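You operate a simulated robot arm through the tools that you are given. There is no shell and no other tool. Be economical: measure what you need, move in short steps, check, and stop when the job is done.

You run a simulated robot arm. Do the job below in one go: nothing can be reset, and whatever is moved stays where it is left.

## Task
Damp the range down and move the round kettle to the corner.
Fine: then lower the raised lid; air wheel to 0, damper half. Set down upright: round kettle.

The check looks at the end state, three seconds after you hand in, the way a careful person would. Anything else that was tipped, shoved, dropped, spilled or broken makes it a failure. Lids that push on must go on centred and level and be pressed home; caps that screw on are set level and turned clockwise until they are tight.

## Robot
A 7-joint arm with a two-finger parallel gripper, fixed in place. Base frame: the origin is at the foot of the arm, x ahead of it, y to its left, z up; the work surface is at about z = 942. Units: mm, rad, N and s.
With the tool pointing down near the work surface it reaches from about 340 to 780 mm from the base axis. Its first joint turns from -2.897 to 2.897 rad. Payload 3.91 kg.
The tool frame sits at the grasp point between the pads (the TCP): z along the fingers, y along the line on which they close. The tips reach 30 mm beyond it. The gripper opens to 110 mm. The fingers are 20 mm wide and 10 mm thick; the gripper's body (48 by 112 mm) begins 55 mm behind the TCP.
Orientation is told as [roll, pitch, yaw] about the base's x, y, z axes, in that order, counted from this pose: with the fingers straight down and closing along the base's y, the tool's x points along the base's -x, its y along +y and its z along -z.

## Interface
- The arm moves only by the tool arm_command. Its argument "plan" is a list of rows, each a list of 6 numbers: the shift along the tool's x, y, z in cm, then the turn, a rotation vector about the tool's x, y, z in rad. In form: [[tx, ty, tz, rx, ry, rz], ...]. A call has 1 to 10 rows; each row shifts and turns the commanded pose from where the row before left it, along the tool's axes as they then stand. "fingers" is the closure, from 0 (fully open) to 1 (shut), set as the call begins (left out, the last holds). Each row takes 0.2 s and may step no farther than 50 mm and 0.15 rad from the row before; otherwise, or with a gripper value out of range, the whole call is refused. A pose out of reach is approached as far as the arm can. The call stops where the force on the tool passes 40 N (or 10 N more than at its start, if that is more) or the arm is blocked; 0.2 s more then pass. The fingers move at their own pace (about 153 mm/s each) and stop on an object; they squeeze with about 24 N. The grip force told is the motor's: it shows also when the fingers shut on nothing. Time passes only in rows, and 0.2 s behind the last, so rows that do not move let the fingers close. The reply holds the time, the measured pose of the TCP, the force on the tool along the base axes, the opening and the grip force, in the units named above and with some noise, with the torque about the TCP (base axes, N m) and any sound that the robot's microphone picked up, and new pictures: "views" is both (left out), scene, wrist or none.
- Cameras (640 x 400 px; columns grow to the right, rows downward): "scene" is fixed at [59.5, -502.6, 1710.5]; the picture's right is [0.46, -0.89, 0.00], its down [-0.67, -0.35, -0.65] and it looks along [0.58, 0.30, -0.76] (base axes); focal length 257 px, centre (320, 200). "wrist" rides on the gripper at [77, 7, -114] in the tool frame; the picture's right is [-0.09, 1.00, 0.00], its down [-0.80, -0.07, -0.59] and it looks along [-0.59, -0.05, 0.80] (tool axes); focal length 270 px, centre (320, 200). There is no depth. A picture from a camera that has moved, and an enlarged one, comes with that camera's place and axes in the base frame and with its lens. The place of the scene camera against the robot may be out by one fixed shift of up to 12 mm in any direction.
- slide_trunk(by): slides the trunk up (or, below 0, down) by that many mm; the arm rides with it, the base frame stays. It gives what a move gives, with no picture.
- close_up(camera, box): a new picture of the part [left, top, right, bottom] of that camera's present view, enlarged. The clock stands still meanwhile.
- sign_off(): hands the job in; it is judged then, once.

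Work in short steps. Places have to be worked out from the pictures, the camera data and where the tool is seen: move nearer, look again, correct. Check each grasp and each placing, and mend what went wrong. You have 120 turns and 200 pictures in all, those below and enlarged ones among them. Open the gripper and draw the arm clear of the work before you hand the job in, unless the task says otherwise; then end with one line.

The tools are called after "Emit:" as a command line: name --pt "numbers of a row" for each row, then --argument value for the rest, lists and objects as JSON in quotes. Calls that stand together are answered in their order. arm_command: Moves the arm, as the interface text tells. Its arguments: {"type":"object","properties":{"plan":{"type":"array","items":{"type":"array","items":{"type":"number"}}},"fingers":{"type":"number"},"views":{"type":"string","enum":["both","scene","wrist","none"]}},"required":["plan"]} The other tools are called the same way: slide_trunk (by) slides the trunk up or down; close_up (camera, box) takes an enlarged picture of a part of a camera's view; sign_off () hands the job in.

At the start:

```text
time_s: 0.0
position: [323.0, -245.0, 1444.1]
tool_rot: [0.002, -0.001, 0.0]
wrist_force: [-0.1, -0.6, 0.3]
ft_torque: [0.0, 0.01, 0.04]
finger_gap: 110.0
gripper_force: 0.0
trunk travel left (down, up): [-575.0, 35.0]
```

scene: 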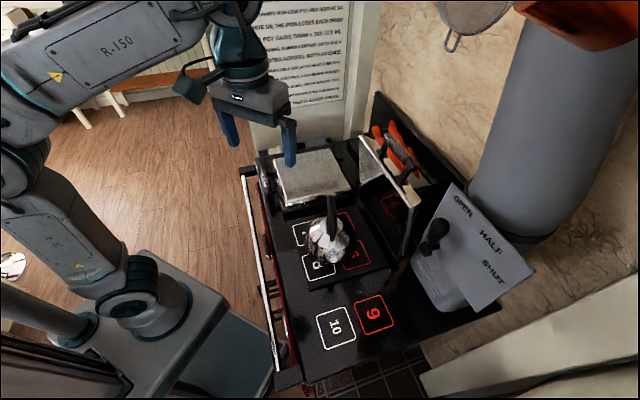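
wrist: 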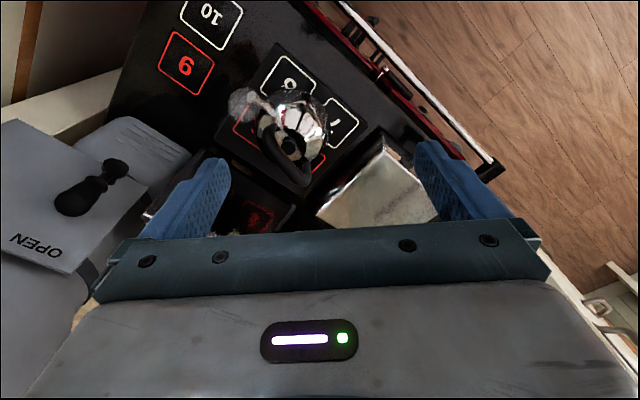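

I'll start by enlarging the notice and the range to learn the details.

Emit:
close_up --camera "scene" --box '[240, 0, 370, 110]'

Emit:
close_up --camera "scene" --box '[230, 110, 430, 235]'

Emit:
close_up --camera "scene" --box '[230, 210, 430, 400]'

Emit:
close_up --camera "scene" --box '[390, 160, 550, 320]'

```text
3.64 times, centred on (305, 55) of scene
camera zoom: at [59.5, -502.6, 1710.5], right [0.46, -0.89, 0.0], down [-0.67, -0.35, -0.65], along [0.58, 0.3, -0.76], focal length 934 px, centre (374, 727)
```

zoom: 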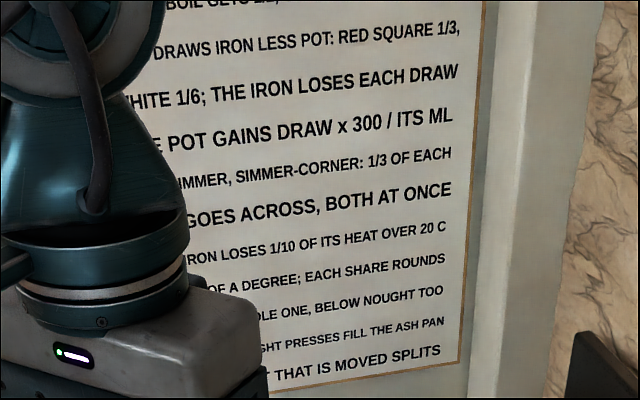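

```text
3.20 times, centred on (330, 172) of scene
camera zoom: at [59.5, -502.6, 1710.5], right [0.46, -0.89, 0.0], down [-0.67, -0.35, -0.65], along [0.58, 0.3, -0.76], focal length 822 px, centre (288, 288)
```

zoom: 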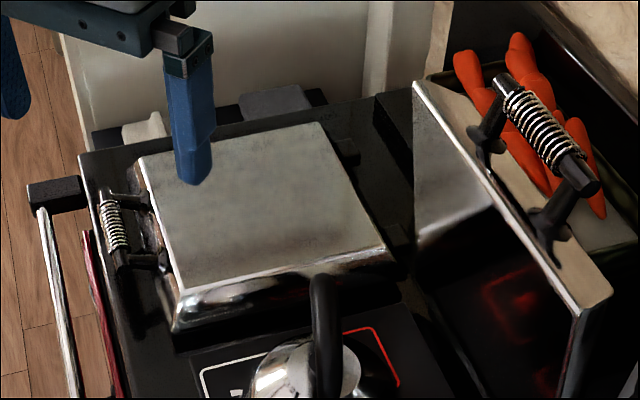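

```text
2.11 times, centred on (330, 305) of scene
camera zoom: at [59.5, -502.6, 1710.5], right [0.46, -0.89, 0.0], down [-0.67, -0.35, -0.65], along [0.58, 0.3, -0.76], focal length 541 px, centre (299, -21)
```

zoom: 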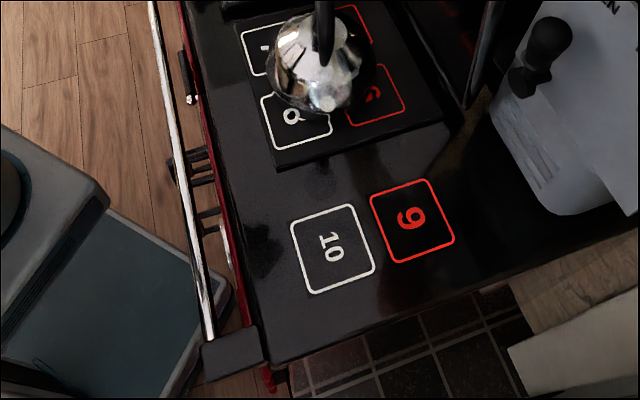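

```text
2.50 times, centred on (470, 240) of scene
camera zoom: at [59.5, -502.6, 1710.5], right [0.46, -0.89, 0.0], down [-0.67, -0.35, -0.65], along [0.58, 0.3, -0.76], focal length 642 px, centre (-55, 100)
```

zoom: 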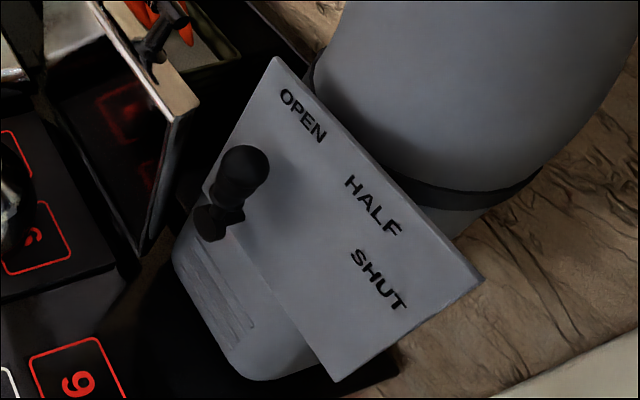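

The poster's left part is hidden by the gripper, so I move the arm to the right (−y) to read it and to see the range from a new side.

Emit:
arm_command --pt "0 -5 0 0 0 0" --pt "0 -5 0 0 0 0" --pt "0 -5 0 0 0 0" --pt "0 -5 0 0 0 0" --views "both"

```text
time_s: 1.0
position: [317.3, -425.6, 1436.7]
tool_rot: [-0.003, -0.002, 0.0]
wrist_force: [-0.1, 0.3, -0.3]
ft_torque: [-0.02, 0.01, 0.05]
finger_gap: 109.9
gripper_force: 0.0
out of reach, approached as far as the arm can: row 4
trunk travel left (down, up): [-575.0, 35.0]
camera wrist: at [240.4, -417.9, 1550.1], right [0.09, 1.0, 0.0], down [0.8, -0.07, 0.6], along [0.59, -0.05, -0.8], focal length 270 px, centre (320, 200)
```

scene: 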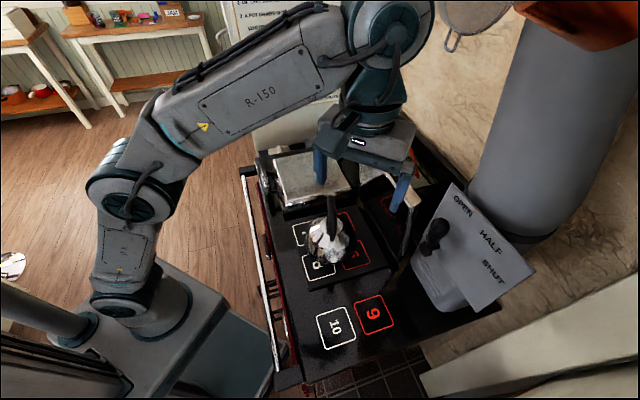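
wrist: 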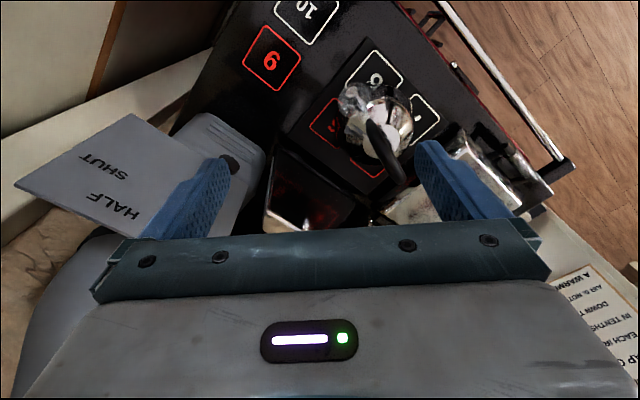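

The arm now hides the poster again; I swing to the left instead so that both poster and range are open to the scene camera.

Emit:
arm_command --pt "0 5 0 0 0 0" --pt "0 5 0 0 0 0" --pt "0 5 0 0 0 0" --pt "0 5 0 0 0 0" --pt "0 5 0 0 0 0" --pt "0 5 0 0 0 0" --pt "0 5 0 0 0 0" --pt "0 5 0 0 0 0" --pt "0 5 0 0 0 0" --pt "0 5 0 0 0 0" --views "both"

```text
time_s: 3.2
position: [320.3, 74.0, 1434.5]
tool_rot: [0.0, 0.002, 0.0]
wrist_force: [-0.2, 0.5, -1.3]
ft_torque: [0.02, 0.01, 0.01]
finger_gap: 109.9
gripper_force: 0.0
trunk travel left (down, up): [-575.0, 35.0]
camera wrist: at [244.7, 82.1, 1548.8], right [0.09, 1.0, 0.0], down [0.8, -0.07, 0.59], along [0.59, -0.05, -0.8], focal length 270 px, centre (320, 200)
```

scene: 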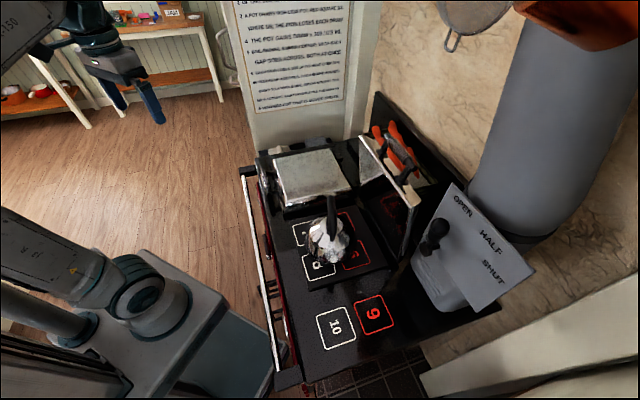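
wrist: 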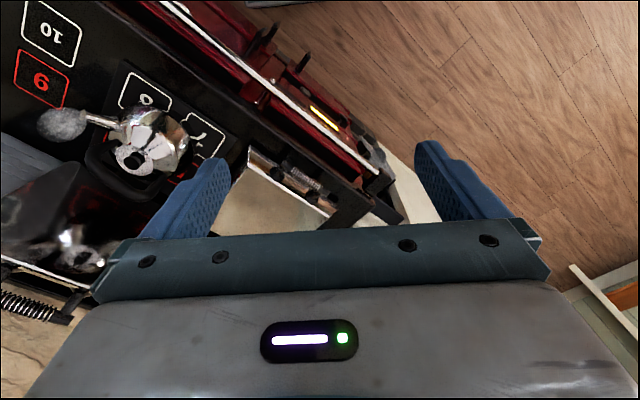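

Now the poster is clear; I read it and look over the lid, kettle and damper enlarged.

Emit:
close_up --camera "scene" --box '[228, 0, 362, 60]'

Emit:
close_up --camera "scene" --box '[228, 50, 362, 120]'

Emit:
close_up --camera "scene" --box '[290, 180, 390, 290]'

Emit:
close_up --camera "scene" --box '[340, 110, 450, 270]'

Emit:
close_up --camera "wrist" --box '[140, 0, 400, 160]'

```text
4.78 times, centred on (295, 30) of scene
camera zoom: at [59.5, -502.6, 1710.5], right [0.46, -0.89, 0.0], down [-0.67, -0.35, -0.65], along [0.58, 0.3, -0.76], focal length 1228 px, centre (439, 1012)
```

zoom: 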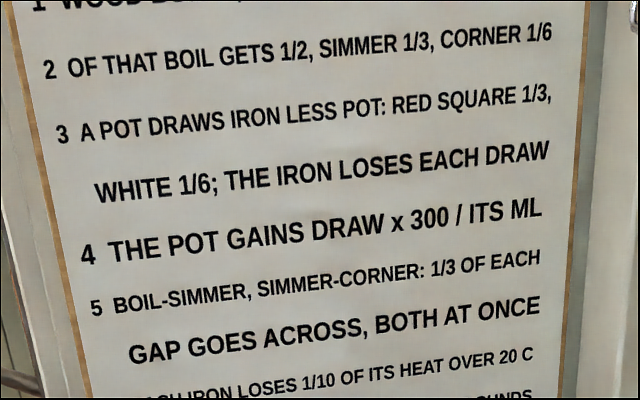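

```text
4.78 times, centred on (295, 85) of scene
camera zoom: at [59.5, -502.6, 1710.5], right [0.46, -0.89, 0.0], down [-0.67, -0.35, -0.65], along [0.58, 0.3, -0.76], focal length 1228 px, centre (439, 749)
```

zoom: 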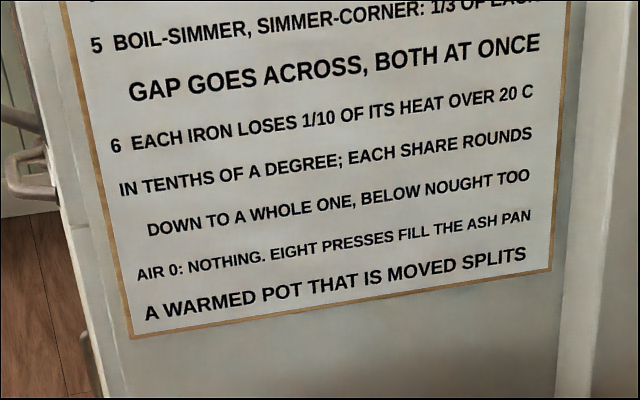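

```text
3.64 times, centred on (340, 235) of scene
camera zoom: at [59.5, -502.6, 1710.5], right [0.46, -0.89, 0.0], down [-0.67, -0.35, -0.65], along [0.58, 0.3, -0.76], focal length 934 px, centre (247, 73)
```

zoom: 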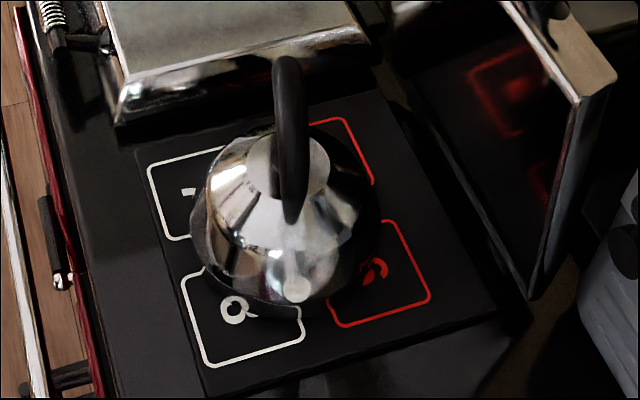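

```text
2.50 times, centred on (395, 190) of scene
camera zoom: at [59.5, -502.6, 1710.5], right [0.46, -0.89, 0.0], down [-0.67, -0.35, -0.65], along [0.58, 0.3, -0.76], focal length 642 px, centre (132, 225)
```

zoom: 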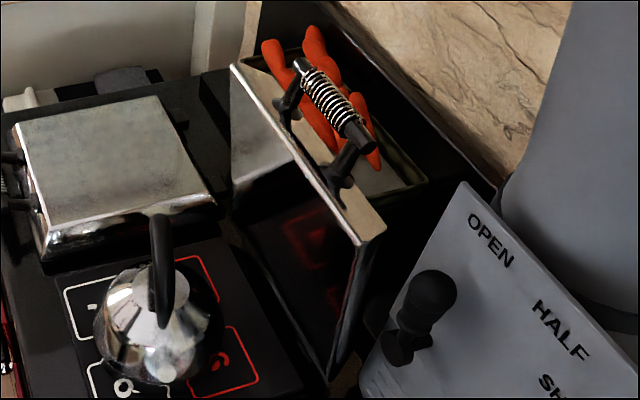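

```text
2.46 times, centred on (270, 80) of wrist
camera zoom: at [244.7, 82.1, 1548.8], right [0.09, 1.0, 0.0], down [0.8, -0.07, 0.59], along [0.59, -0.05, -0.8], focal length 665 px, centre (443, 495)
```

zoom: 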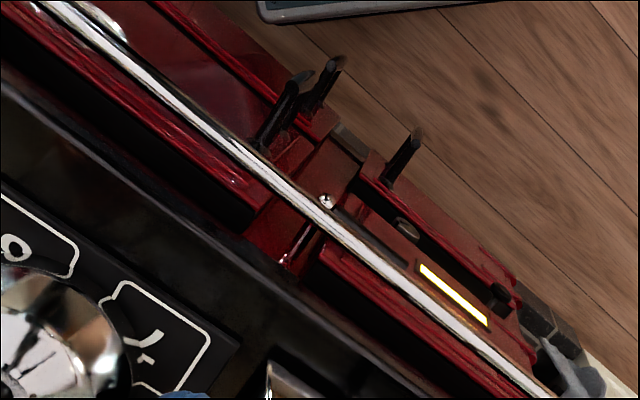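

Range front runs from about (96,−357) to (606,123) facing (−0.68,0.73). The air wheel must be on the front, so I yaw the tool to face the range and lower the trunk to look.

Emit:
arm_command --pt "0 0 0 0 0 0.14" --pt "0 0 0 0 0 0.14" --pt "0 0 0 0 0 0.14" --pt "0 0 0 0 0 0.14" --pt "0 0 0 0 0 0.14" --pt "0 0 0 0 0 0.12" --views "none"

Emit:
slide_trunk --by -200

Emit:
arm_command --pt "4 0 0 0 0.14 0" --pt "4 0 0 0 0.14 0" --pt "2 0 0 0 0.14 0" --pt "0 0 0 0 0.14 0" --views "wrist"

```text
time_s: 4.6
position: [318.9, 74.4, 1436.5]
tool_rot: [0.0, 0.001, -0.822]
wrist_force: [0.9, 0.1, -0.7]
ft_torque: [0.0, -0.03, -0.01]
finger_gap: 110.1
gripper_force: 0.1
trunk travel left (down, up): [-575.0, 35.0]
```

```text
time_s: 6.8
position: [319.8, 73.9, 1236.0]
tool_rot: [0.0, 0.001, -0.82]
wrist_force: [-0.2, -0.3, 1.3]
ft_torque: [0.0, 0.01, 0.02]
finger_gap: 110.1
gripper_force: 0.1
trunk travel left (down, up): [-375.0, 235.0]
```

```text
time_s: 7.8
position: [252.7, 145.1, 1247.1]
tool_rot: [-0.003, 0.562, -0.821]
wrist_force: [0.5, -0.8, 0.3]
ft_torque: [-0.01, -0.01, -0.02]
finger_gap: 110.1
gripper_force: 0.0
trunk travel left (down, up): [-375.0, 235.0]
camera wrist: at [254.4, 155.0, 1384.6], right [0.78, 0.63, -0.05], down [0.63, -0.78, 0.08], along [0.01, -0.09, -1.0], focal length 270 px, centre (320, 200)
```

wrist: 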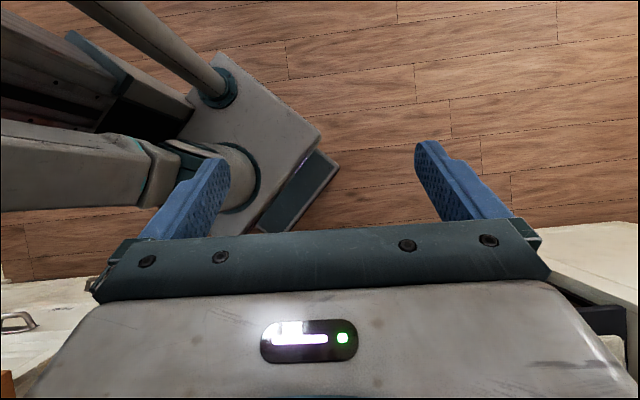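

The pitch went the wrong way (camera now straight down); I reverse it to look at the range front.

Emit:
arm_command --pt "0 0 0 0 -0.14 0" --pt "0 0 0 0 -0.14 0" --pt "0 0 0 0 -0.14 0" --pt "0 0 0 0 -0.14 0" --pt "0 0 0 0 -0.14 0" --pt "0 0 0 0 -0.14 0" --pt "0 0 0 0 -0.1 0" --views "wrist"

```text
time_s: 9.4
position: [251.2, 146.0, 1248.3]
tool_rot: [0.0, -0.382, -0.82]
wrist_force: [-0.2, -0.7, 0.1]
ft_torque: [0.02, 0.0, 0.02]
finger_gap: 110.0
gripper_force: 0.1
trunk travel left (down, up): [-375.0, 235.0]
camera wrist: at [180.1, 235.7, 1324.5], right [0.78, 0.62, 0.03], down [0.3, -0.43, 0.85], along [0.54, -0.66, -0.53], focal length 270 px, centre (320, 200)
```

wrist: 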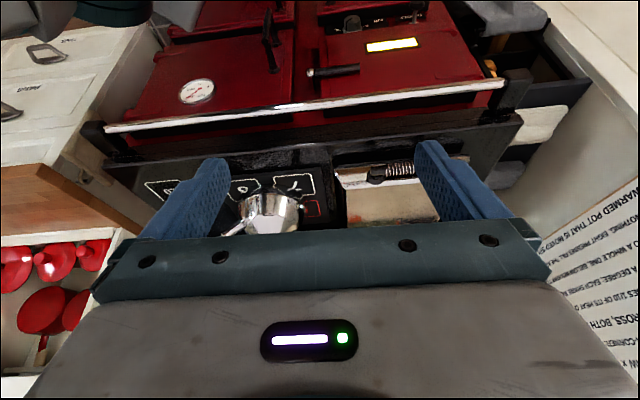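

The front is visible, upside-down. A dark knob with labels sits near the top edge of the picture; I enlarge and tilt down a bit to see it.

Emit:
arm_command --pt "0 0 0 0 0.14 0" --pt "0 0 0 0 0.1 0" --views "wrist"

Emit:
close_up --camera "wrist" --box '[280, 0, 480, 125]'

```text
time_s: 10.0
position: [251.7, 147.0, 1246.5]
tool_rot: [0.001, -0.142, -0.819]
wrist_force: [0.1, -0.1, -0.2]
ft_torque: [-0.03, -0.02, -0.01]
finger_gap: 109.8
gripper_force: 0.1
trunk travel left (down, up): [-375.0, 235.0]
camera wrist: at [194.4, 219.9, 1349.4], right [0.79, 0.62, 0.01], down [0.43, -0.57, 0.7], along [0.44, -0.55, -0.71], focal length 270 px, centre (320, 200)
```

wrist: 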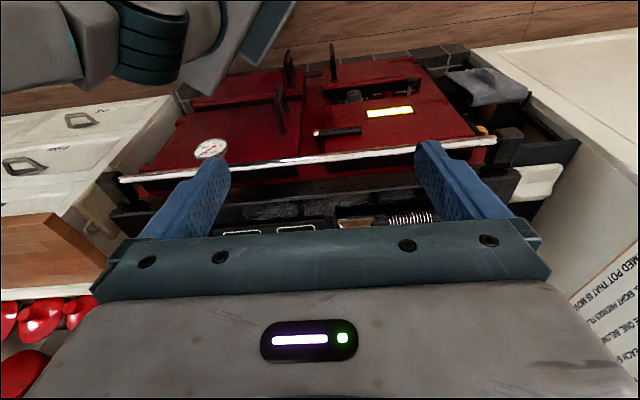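

```text
3.20 times, centred on (380, 62) of wrist
camera zoom: at [194.4, 219.9, 1349.4], right [0.79, 0.62, 0.01], down [0.43, -0.57, 0.7], along [0.44, -0.55, -0.71], focal length 865 px, centre (128, 640)
```

zoom: 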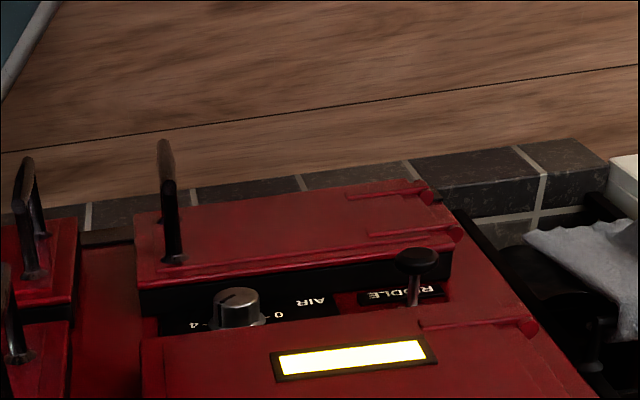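

There is the AIR knob (0…4), on a panel between two doors on the front, roughly z≈550–650, next to a RIDDLE knob. I lower the trunk and level the camera to see it squarely.

Emit:
slide_trunk --by -300

Emit:
arm_command --pt "0 0 0 0 -0.14 0" --pt "0 0 0 0 -0.14 0" --pt "0 0 0 0 -0.14 0" --pt "0 0 0 0 -0.1 0" --views "wrist"

```text
time_s: 13.0
position: [254.4, 146.2, 944.5]
tool_rot: [-0.008, -0.133, -0.82]
wrist_force: [0.3, -0.6, -0.1]
ft_torque: [0.03, 0.01, 0.02]
finger_gap: 110.0
gripper_force: 0.0
trunk travel left (down, up): [-75.0, 535.0]
```

```text
time_s: 14.1
position: [291.4, 148.8, 918.0]
tool_rot: [-0.12, -0.567, -0.747]
wrist_force: [-0.1, 0.1, 0.2]
ft_torque: [-0.02, 0.0, 0.03]
finger_gap: 110.1
gripper_force: 0.0
trunk travel left (down, up): [-75.0, 535.0]
stopped in row 4: the arm was blocked; the commanded pose is now the measured one
camera wrist: at [214.8, 249.8, 972.1], right [0.77, 0.63, -0.05], down [0.26, -0.24, 0.93], along [0.58, -0.74, -0.35], focal length 270 px, centre (320, 200)
```

wrist: 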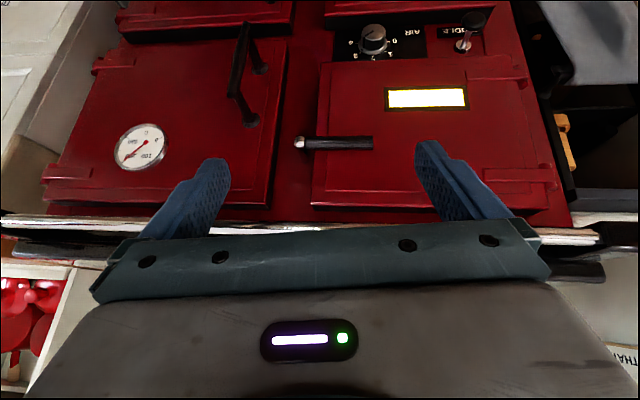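

The arm was blocked (likely its own links, folded this low). I zoom on the knob and check the scene view.

Emit:
close_up --camera "wrist" --box '[310, 0, 510, 125]'

Emit:
arm_command --pt "0 0 0 0 0 0" --views "scene"

```text
3.20 times, centred on (410, 62) of wrist
camera zoom: at [214.8, 249.8, 972.1], right [0.77, 0.63, -0.05], down [0.26, -0.24, 0.93], along [0.58, -0.74, -0.35], focal length 865 px, centre (32, 640)
```

zoom: 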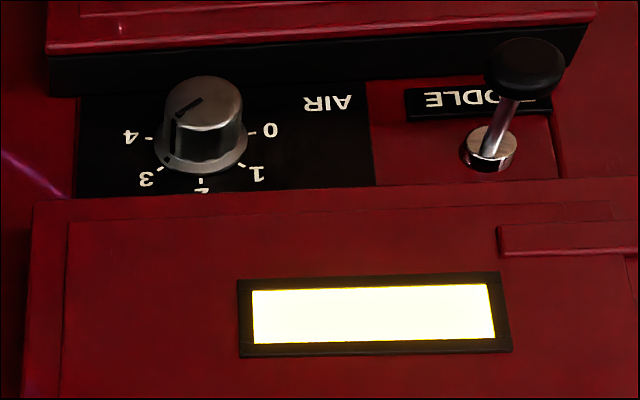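

```text
time_s: 14.5
position: [292.4, 148.1, 918.7]
tool_rot: [-0.123, -0.565, -0.746]
wrist_force: [0.0, 0.1, -0.1]
ft_torque: [0.01, 0.05, 0.03]
finger_gap: 110.0
gripper_force: 0.0
trunk travel left (down, up): [-75.0, 535.0]
```

scene: 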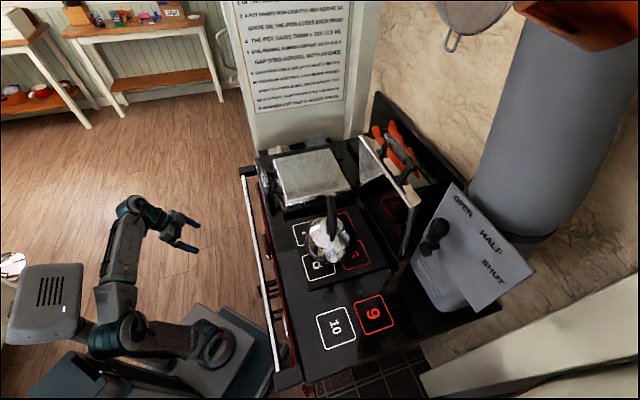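

The close view shows the knob pointer at about 3; upright, 0 is at left and the scale runs over the top, so it must turn counter-clockwise ~3 steps. Triangulated: knob ≈ (541,−16,435). I move outward and down in front of it.

Emit:
arm_command --pt "1.4 1.17 4.05 -0.08 0 0.06" --pt "1.4 1.17 4.05 0 0 0" --pt "1.4 1.17 4.05 0 0 0" --pt "1.4 1.17 4.05 0 0 0" --pt "1.4 1.17 4.05 0 0 0" --pt "1.4 1.17 4.05 0 0 0" --views "wrist"

```text
time_s: 15.9
position: [381.7, 149.2, 667.9]
tool_rot: [0.001, -0.574, -0.819]
wrist_force: [-1.1, -0.4, 0.2]
ft_torque: [0.04, -0.02, 0.0]
finger_gap: 110.0
gripper_force: 0.0
trunk travel left (down, up): [-75.0, 535.0]
camera wrist: at [300.6, 248.3, 722.0], right [0.78, 0.63, 0.05], down [0.19, -0.31, 0.93], along [0.6, -0.72, -0.36], focal length 270 px, centre (320, 200)
```

wrist: 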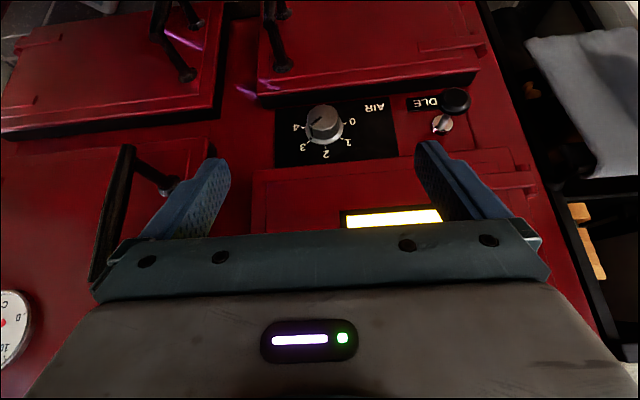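

The AIR knob is at lateral 383, roughly forward 358, z≈468 in the range-aligned frame. I level the tool and drop to its height, staying about 200 mm off.

Emit:
arm_command --pt "1.55 0 2.4 0 -0.1424 0" --pt "1.88 0 2.16 0 -0.1424 0" --pt "2.17 0 1.86 0 -0.1424 0" --pt "2.41 0 1.54 0 -0.1424 0" --pt "2.61 0 1.18 0 -0.1424 0" --pt "2.75 0 0.79 0 -0.1424 0" --pt "2.83 0 0.4 0 -0.1424 0" --views "wrist"

```text
time_s: 17.5
position: [379.0, 149.7, 468.3]
tool_rot: [0.922, -1.569, -1.741]
wrist_force: [-0.8, 0.4, 0.4]
ft_torque: [0.02, -0.01, 0.05]
finger_gap: 110.2
gripper_force: 0.1
trunk travel left (down, up): [-75.0, 535.0]
camera wrist: at [306.0, 239.7, 391.3], right [0.73, 0.68, 0.09], down [-0.46, 0.38, 0.8], along [0.51, -0.62, 0.59], focal length 270 px, centre (320, 200)
```

wrist: 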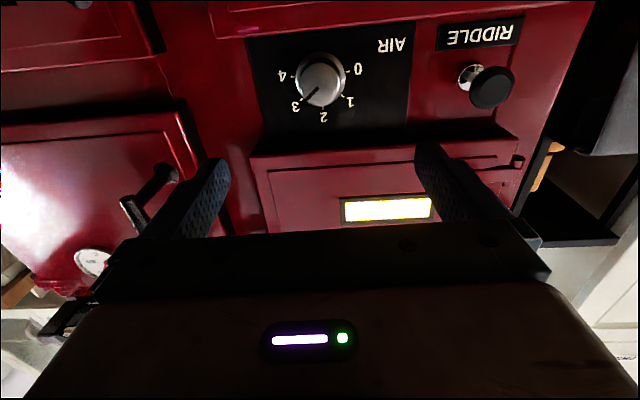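

Now knob face ≈ forward 369, lateral 384, z 461 (tool at 149, 379, 468). I line up and advance 140 mm, then check.

Emit:
arm_command --pt "0.35 0.25 3.5 0 0 0" --pt "0.35 0.25 3.5 0 0 0" --pt "0 0 3.5 0 0 0" --pt "0 0 3.5 0 0 0" --views "wrist"

```text
time_s: 18.5
position: [477.6, 50.0, 461.1]
tool_rot: [-0.036, -1.571, -0.782]
wrist_force: [-0.4, -0.7, -0.1]
ft_torque: [-0.01, 0.01, 0.03]
finger_gap: 110.0
gripper_force: 0.2
trunk travel left (down, up): [-75.0, 535.0]
camera wrist: at [406.0, 140.3, 383.6], right [0.73, 0.68, 0.09], down [-0.46, 0.38, 0.8], along [0.51, -0.62, 0.59], focal length 270 px, centre (320, 200)
```

wrist: 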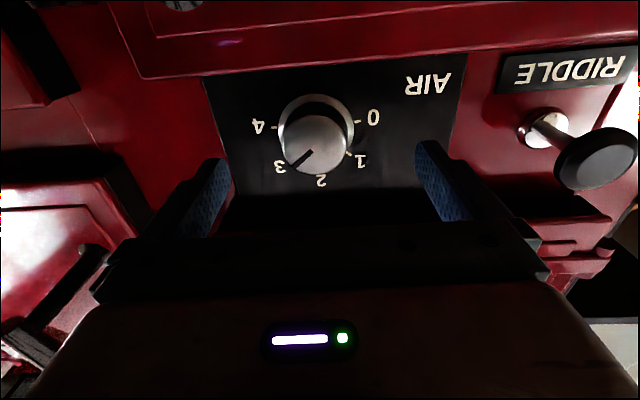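

Re-triangulating gives knob z≈468, forward≈362; I shift 6 mm up, 2 mm sideways and advance 35 mm.

Emit:
arm_command --pt "-0.6 -0.2 1.5 0 0 0" --pt "0 0 2.0 0 0 0" --views "wrist"

Emit:
close_up --camera "wrist" --box '[200, 60, 480, 235]'

```text
time_s: 19.1
position: [500.3, 22.1, 465.5]
tool_rot: [0.058, -1.569, -0.876]
wrist_force: [0.0, -0.1, -0.7]
ft_torque: [0.0, -0.04, -0.02]
finger_gap: 110.0
gripper_force: 0.0
trunk travel left (down, up): [-75.0, 535.0]
camera wrist: at [428.6, 111.8, 388.4], right [0.73, 0.68, 0.09], down [-0.46, 0.38, 0.8], along [0.51, -0.62, 0.59], focal length 270 px, centre (320, 200)
```

wrist: 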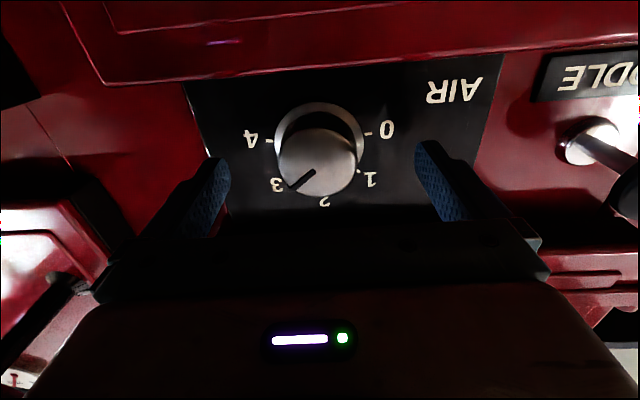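

```text
2.29 times, centred on (340, 148) of wrist
camera zoom: at [428.6, 111.8, 388.4], right [0.73, 0.68, 0.09], down [-0.46, 0.38, 0.8], along [0.51, -0.62, 0.59], focal length 618 px, centre (274, 320)
```

zoom: 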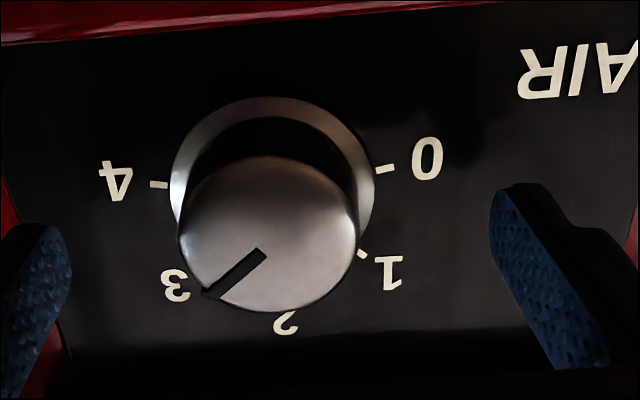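

Knob is centred within ~3 mm and fingertips are near its face plane. I advance 20 mm and close the fingers on it.

Emit:
arm_command --pt "-0.2 -0.15 1.0 0 0 0" --pt "0 0 1.0 0 0 0" --views "none"

Emit:
arm_command --pt "0 0 0 0 0 0" --pt "0 0 0 0 0 0" --pt "0 0 0 0 0 0" --fingers 1 --views "wrist"

```text
time_s: 19.7
position: [514.8, 8.2, 466.1]
tool_rot: [0.19, -1.568, -1.007]
wrist_force: [0.2, -0.1, 0.3]
ft_torque: [-0.02, -0.01, 0.0]
finger_gap: 109.8
gripper_force: 0.0
trunk travel left (down, up): [-75.0, 535.0]
```

```text
time_s: 20.5
position: [513.0, 7.5, 466.6]
tool_rot: [-0.11, -1.567, -0.71]
wrist_force: [-11.1, -5.0, -2.8]
ft_torque: [-0.17, -0.11, 0.84]
finger_gap: 48.6
gripper_force: 45.1
trunk travel left (down, up): [-75.0, 535.0]
camera wrist: at [441.1, 96.8, 389.9], right [0.73, 0.68, 0.09], down [-0.46, 0.38, 0.8], along [0.51, -0.62, 0.59], focal length 270 px, centre (320, 200)
```

wrist: 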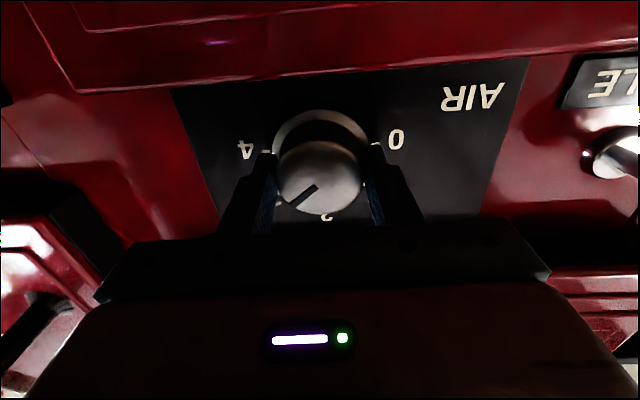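

Gripped (48.6 mm). I ease 1.5 mm along the side force and start turning counter-clockwise.

Emit:
arm_command --pt "0 -0.15 0 0 0 0" --pt "0 0 0 0 0 -0.14" --pt "0 0 0 0 0 -0.14" --pt "0 0 0 0 0 -0.14" --pt "0 0 0 0 0 -0.14" --pt "0 0 0 0 0 -0.14" --views "wrist"

```text
time_s: 21.9
position: [513.0, 6.7, 466.5]
tool_rot: [-1.565, -0.867, 0.75]
wrist_force: [-18.4, -0.1, -11.7]
ft_torque: [-0.09, -0.11, 0.41]
finger_gap: 48.3
gripper_force: 44.7
trunk travel left (down, up): [-75.0, 535.0]
camera wrist: at [403.2, 61.7, 404.1], right [0.59, 0.56, -0.58], down [-0.07, 0.75, 0.66], along [0.8, -0.35, 0.48], focal length 270 px, centre (320, 200)
```

wrist: 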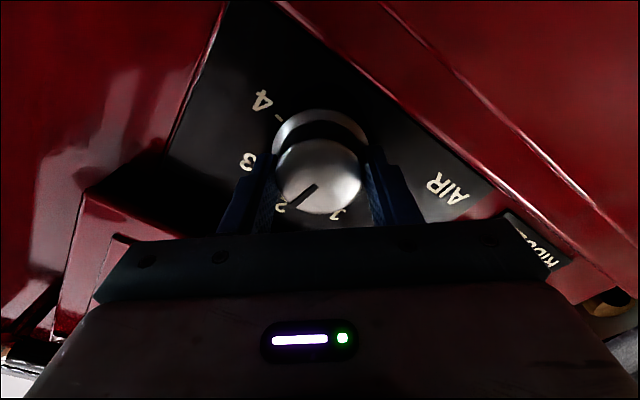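

Pointer now reads 2 after 0.70 rad, so the knob turns with the grip. Continue toward 0.

Emit:
arm_command --pt "0 0 0 0 0 -0.14" --pt "0 0 0 0 0 -0.14" --pt "0 0 0 0 0 -0.14" --pt "0 0 0 0 0 -0.14" --pt "0 0 0 0 0 -0.14" --pt "0 0 0 0 0 -0.14" --views "wrist"

```text
time_s: 23.3
position: [514.5, 6.4, 466.5]
tool_rot: [-1.569, -0.029, 0.752]
wrist_force: [-10.5, -2.0, -16.4]
ft_torque: [-0.51, -0.58, -0.03]
finger_gap: 47.9
gripper_force: 45.2
trunk travel left (down, up): [-75.0, 535.0]
camera wrist: at [380.5, 39.7, 458.3], right [0.08, 0.08, -0.99], down [0.18, 0.98, 0.1], along [0.98, -0.18, 0.07], focal length 270 px, centre (320, 200)
```

wrist: 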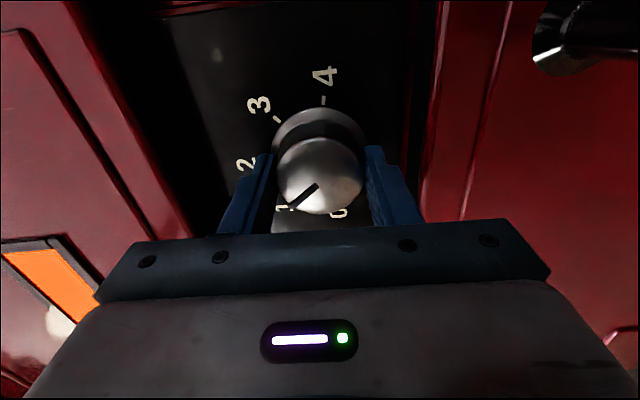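

Pointer at 1; another ~0.73 rad to 0.

Emit:
arm_command --pt "0 0 0 0 0 -0.14" --pt "0 0 0 0 0 -0.14" --pt "0 0 0 0 0 -0.14" --pt "0 0 0 0 0 -0.14" --pt "0 0 0 0 0 -0.14" --pt "0 0 0 0 0 -0.07" --views "wrist"

Emit:
close_up --camera "wrist" --box '[220, 60, 420, 235]'

```text
time_s: 24.7
position: [513.8, 7.6, 466.6]
tool_rot: [-1.566, 0.741, 0.756]
wrist_force: [5.8, -17.4, -17.4]
ft_torque: [-0.94, -0.99, 0.19]
finger_gap: 48.5
gripper_force: 45.3
trunk travel left (down, up): [-75.0, 535.0]
camera wrist: at [391.8, 50.0, 513.9], right [-0.45, -0.41, -0.79], down [0.06, 0.87, -0.49], along [0.89, -0.26, -0.36], focal length 270 px, centre (320, 200)
```

wrist: 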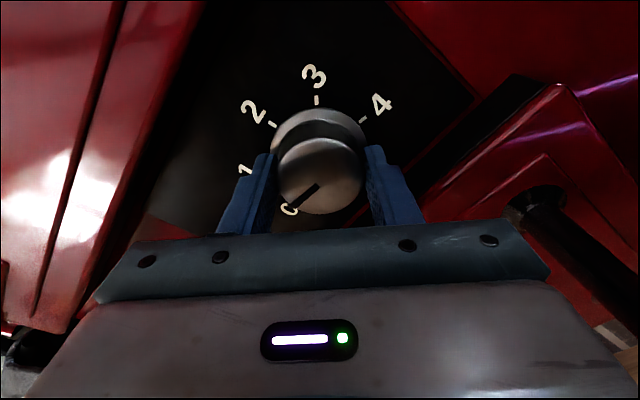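

```text
2.29 times, centred on (320, 148) of wrist
camera zoom: at [391.8, 50.0, 513.9], right [-0.45, -0.41, -0.79], down [0.06, 0.87, -0.49], along [0.89, -0.26, -0.36], focal length 618 px, centre (320, 320)
```

zoom: 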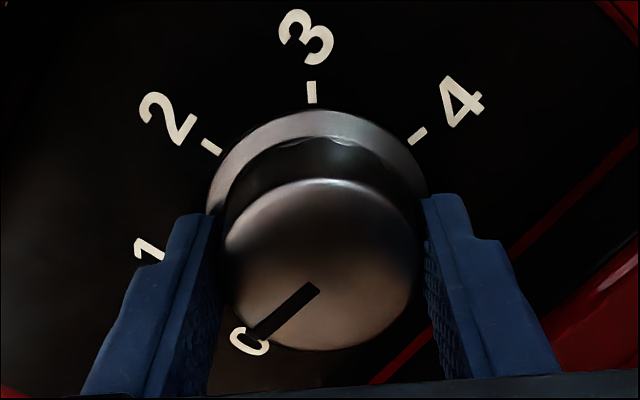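

Pointer is at 0 (steps are 45°, so I add the last 0.045 rad), then open and back off to verify.

Emit:
arm_command --pt "0 0 0 0 0 -0.045" --pt "0 0 0 0 0 0" --views "none"

Emit:
arm_command --pt "0 0 0 0 0 0" --pt "0 0 0 0 0 0" --pt "0 0 -2 0 0 0" --pt "0 0 -4 0 0 0" --pt "0 0 -4 0 0 0" --fingers 0 --views "wrist"

Emit:
close_up --camera "wrist" --box '[220, 20, 420, 195]'

```text
time_s: 25.3
position: [513.8, 7.4, 467.1]
tool_rot: [-1.564, 0.787, 0.757]
wrist_force: [1.8, -14.9, -19.9]
ft_torque: [-0.78, -0.82, -0.23]
finger_gap: 48.8
gripper_force: 45.1
trunk travel left (down, up): [-75.0, 535.0]
```

```text
time_s: 26.5
position: [443.7, 80.1, 467.9]
tool_rot: [-1.568, 0.783, 0.755]
wrist_force: [-0.1, 0.4, -0.3]
ft_torque: [0.02, -0.04, 0.01]
finger_gap: 110.3
gripper_force: 0.0
trunk travel left (down, up): [-75.0, 535.0]
camera wrist: at [323.7, 123.5, 517.7], right [-0.47, -0.44, -0.77], down [0.04, 0.86, -0.51], along [0.88, -0.27, -0.38], focal length 270 px, centre (320, 200)
```

wrist: 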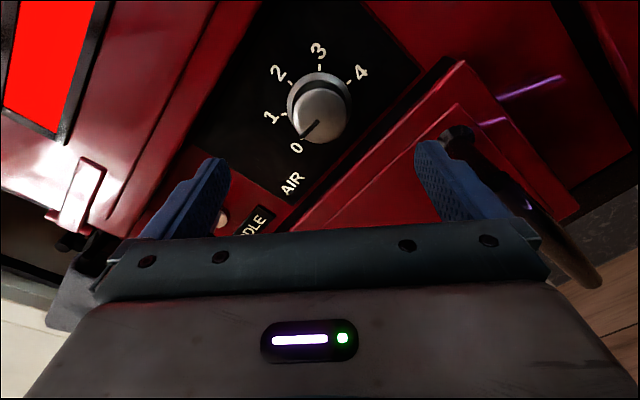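

```text
2.29 times, centred on (320, 108) of wrist
camera zoom: at [323.7, 123.5, 517.7], right [-0.47, -0.44, -0.77], down [0.04, 0.86, -0.51], along [0.88, -0.27, -0.38], focal length 618 px, centre (320, 411)
```

zoom: 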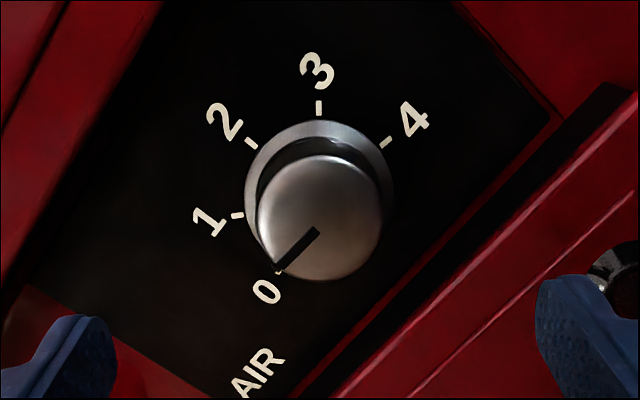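

Air is on 0 (the fire window also went red). I back off, unwind the wrist, and then return upright and raise the trunk for the kettle.

Emit:
arm_command --pt "0 0 -3 0 0 0.1475" --pt "0 0 -3 0 0 0.1475" --pt "0 0 -3 0 0 0.1475" --pt "0 0 0 0 0 0.1475" --pt "0 0 0 0 0 0.1475" --pt "0 0 0 0 0 0.1475" --pt "0 0 0 0 0 0.1475" --pt "0 0 0 0 0 0.1475" --views "none"

Emit:
arm_command --pt "0 0 0 0 0 0.1475" --pt "0 0 0 0 0 0.1475" --pt "0 0 0 0 0 0.1475" --pt "0 0 0 0 0 0.1475" --pt "0 0 0 0 0 0.1475" --pt "0 0 0 0 0 0.1475" --pt "0 0 0 0 0 0.1475" --pt "0 0 0 0 0 0.1475" --views "none"

Emit:
arm_command --pt "-2.83 0 -0.4 0 0.1424 0" --pt "-2.75 0 -0.79 0 0.1424 0" --pt "-2.61 0 -1.18 0 0.1424 0" --pt "-2.41 0 -1.54 0 0.1424 0" --pt "-2.17 0 -1.86 0 0.1424 0" --pt "-1.88 0 -2.16 0 0.1424 0" --pt "-1.55 0 -2.4 0 0.1424 0" --views "wrist"

```text
time_s: 28.3
position: [384.7, 140.0, 468.4]
tool_rot: [-1.56, -0.401, 0.733]
wrist_force: [0.3, -0.3, -0.6]
ft_torque: [0.0, 0.02, 0.0]
finger_gap: 110.1
gripper_force: 0.1
trunk travel left (down, up): [-75.0, 535.0]
```

```text
time_s: 30.3
position: [398.1, 106.3, 467.2]
tool_rot: [0.539, -1.552, -1.487]
wrist_force: [-0.1, -0.3, -1.1]
ft_torque: [-0.02, 0.0, -0.02]
finger_gap: 109.9
gripper_force: 0.0
trunk travel left (down, up): [-75.0, 535.0]
stopped in row 8: the arm was blocked; the commanded pose is now the measured one
```

```text
time_s: 31.9
position: [380.8, 123.3, 667.0]
tool_rot: [0.009, -0.558, -0.953]
wrist_force: [-0.1, 1.0, 0.2]
ft_torque: [-0.03, -0.01, -0.02]
finger_gap: 109.9
gripper_force: 0.1
trunk travel left (down, up): [-75.0, 535.0]
camera wrist: at [314.5, 230.6, 722.6], right [0.85, 0.52, 0.06], down [0.15, -0.34, 0.93], along [0.5, -0.78, -0.37], focal length 270 px, centre (320, 200)
```

wrist: 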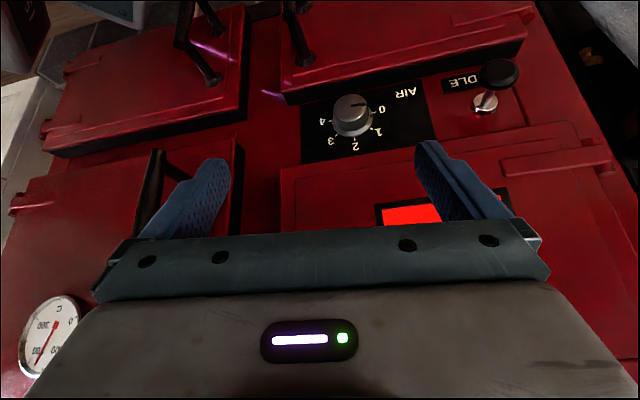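

Knob verified. I straighten the tool and raise the trunk.

Emit:
arm_command --pt "0 0 0 0 0.14 0" --pt "0 0 0 0 0.14 0" --pt "0 0 0 0 0.14 0" --pt "0 0 0 0 0.138 0" --views "none"

Emit:
slide_trunk --by 300

Emit:
slide_trunk --by 200

Emit:
arm_command --pt "0 0 -5 0 0 0" --pt "0 0 -5 0 0 0" --pt "0 0 -5 0 0 0" --views "both"

```text
time_s: 32.9
position: [382.4, 125.1, 665.6]
tool_rot: [0.01, 0.002, -0.944]
wrist_force: [-0.1, 0.0, -0.2]
ft_torque: [-0.01, -0.01, -0.01]
finger_gap: 109.9
gripper_force: 0.1
trunk travel left (down, up): [-75.0, 535.0]
```

```text
time_s: 35.9
position: [383.0, 125.2, 965.4]
tool_rot: [0.011, -0.001, -0.944]
wrist_force: [-1.6, -0.1, 0.9]
ft_torque: [-0.01, 0.0, 0.01]
finger_gap: 110.0
gripper_force: 0.1
trunk travel left (down, up): [-375.0, 235.0]
```

```text
time_s: 38.1
position: [381.0, 125.5, 1165.9]
tool_rot: [0.01, -0.001, -0.944]
wrist_force: [-0.1, 0.9, 0.3]
ft_torque: [0.01, 0.0, -0.02]
finger_gap: 110.3
gripper_force: 0.1
trunk travel left (down, up): [-575.0, 35.0]
```

```text
time_s: 38.9
position: [380.2, 125.8, 1314.3]
tool_rot: [0.011, 0.002, -0.943]
wrist_force: [-0.4, 0.0, -0.3]
ft_torque: [0.01, 0.01, 0.0]
finger_gap: 110.0
gripper_force: 0.0
trunk travel left (down, up): [-575.0, 35.0]
camera wrist: at [341.4, 192.2, 1429.2], right [0.86, 0.51, 0.01], down [0.41, -0.69, 0.59], along [0.31, -0.5, -0.81], focal length 270 px, centre (320, 200)
```

scene: 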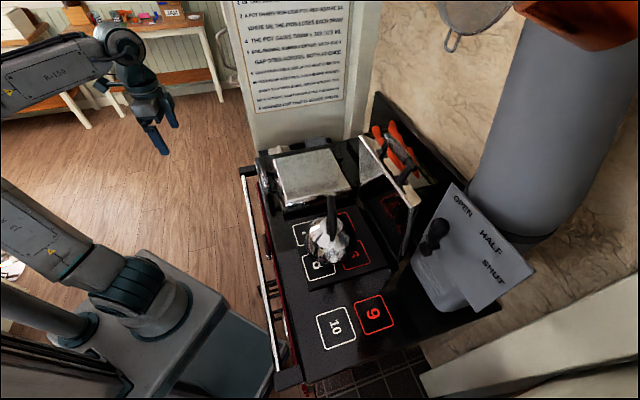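
wrist: 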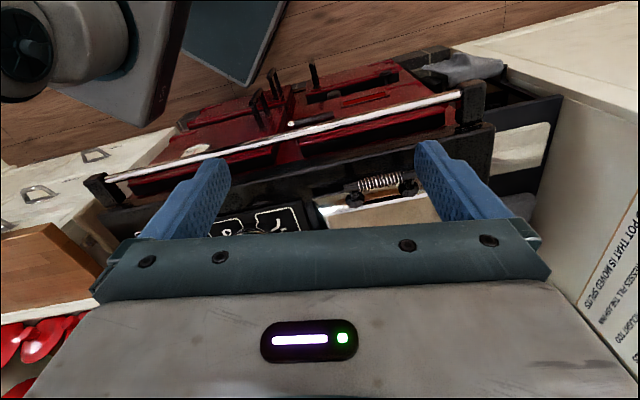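

Now the kettle. I fly over at z≈1314 to near (440,−290) to see its handle from above.

Emit:
arm_command --pt "-4.13 -2.17 0 0 0 0" --pt "-4.13 -2.17 0 0 0 0" --pt "-4.13 -2.17 0 0 0 0" --pt "-4.13 -2.17 0 0 0 0" --pt "-4.13 -2.17 0 0 0 0" --pt "-4.13 -2.17 0 0 0 0" --pt "-4.13 -2.17 0 0 0 0" --views "both"

```text
time_s: 40.5
position: [430.2, -202.2, 1313.0]
tool_rot: [0.011, -0.001, -0.943]
wrist_force: [-0.2, -0.4, -0.7]
ft_torque: [0.02, -0.01, -0.02]
finger_gap: 110.1
gripper_force: 0.1
trunk travel left (down, up): [-575.0, 35.0]
camera wrist: at [390.5, -135.3, 1426.7], right [0.86, 0.51, 0.01], down [0.41, -0.69, 0.59], along [0.31, -0.5, -0.81], focal length 270 px, centre (320, 200)
```

scene: 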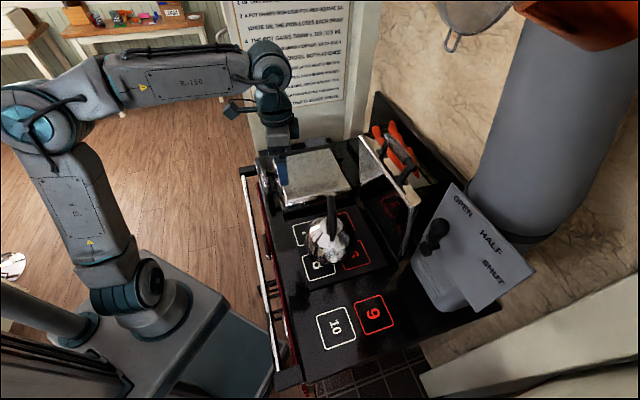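
wrist: 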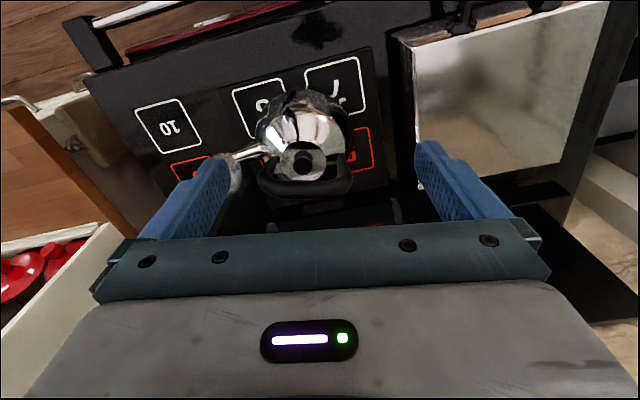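

The kettle's handle runs along the picture's horizontal, so the fingers must close across it: I yaw by +90° to 0.63 and move over the estimated handle (481,−319), then re-measure.

Emit:
arm_command --pt "0 0 0 0 0 -0.143" --pt "0 0 0 0 0 -0.143" --pt "0 0 0 0 0 -0.143" --pt "0 0 0 0 0 -0.143" --pt "0 0 0 0 0 -0.143" --pt "0 0 0 0 0 -0.143" --pt "0 0 0 0 0 -0.143" --pt "0 0 0 0 0 -0.143" --pt "0 0 0 0 0 -0.143" --pt "0 0 0 0 0 -0.143" --views "none"

Emit:
arm_command --pt "0 0 0 0 0 -0.143" --pt "0.5 -2.6 0 0 0 0" --pt "0.5 -2.6 0 0 0 0" --pt "0.5 -2.6 0 0 0 0" --pt "0.5 -2.6 0 0 0 0" --views "wrist"

```text
time_s: 42.7
position: [427.0, -200.8, 1313.7]
tool_rot: [0.002, -0.012, 0.488]
wrist_force: [-0.3, -0.2, -0.8]
ft_torque: [0.0, -0.04, 0.04]
finger_gap: 110.2
gripper_force: 0.1
trunk travel left (down, up): [-575.0, 35.0]
```

```text
time_s: 43.9
position: [474.0, -295.4, 1313.6]
tool_rot: [0.002, -0.01, 0.627]
wrist_force: [-0.2, 0.0, 0.3]
ft_torque: [0.04, 0.0, 0.05]
finger_gap: 109.8
gripper_force: 0.1
trunk travel left (down, up): [-575.0, 35.0]
camera wrist: at [407.0, -334.8, 1426.4], right [-0.51, 0.86, 0.0], down [0.69, 0.41, 0.6], along [0.52, 0.31, -0.8], focal length 270 px, centre (320, 200)
```

wrist: 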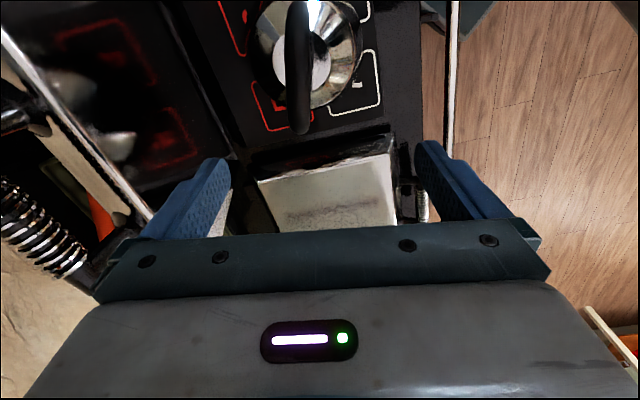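

Triangulated: handle top at about (482,−318), z≈1130, running along (0.81,0.59). I shift over it and descend to ~1215 to check clearance to the raised lid.

Emit:
arm_command --pt "0.8 -2.1 2 0 0 0" --pt "0 0 4 0 0 0" --pt "0 0 4 0 0 0" --views "both"

```text
time_s: 44.7
position: [481.1, -316.2, 1212.7]
tool_rot: [0.002, -0.01, 0.628]
wrist_force: [-0.4, 0.2, -0.8]
ft_torque: [-0.07, -0.01, 0.02]
finger_gap: 109.6
gripper_force: 0.0
trunk travel left (down, up): [-575.0, 35.0]
camera wrist: at [414.5, -356.3, 1326.5], right [-0.52, 0.86, 0.0], down [0.68, 0.41, 0.6], along [0.52, 0.31, -0.8], focal length 270 px, centre (320, 200)
```

scene: 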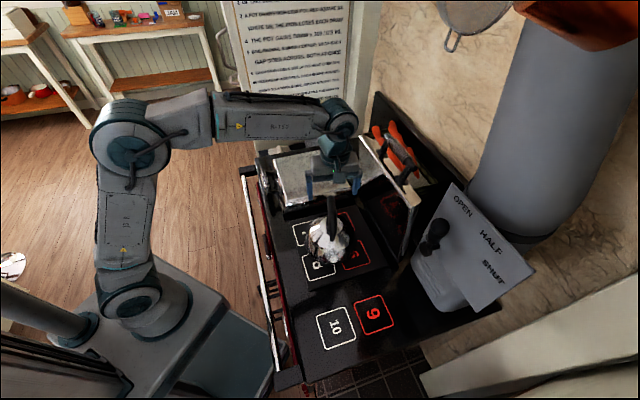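
wrist: 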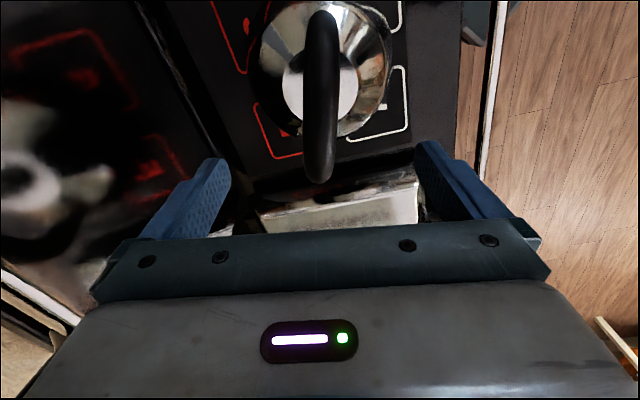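

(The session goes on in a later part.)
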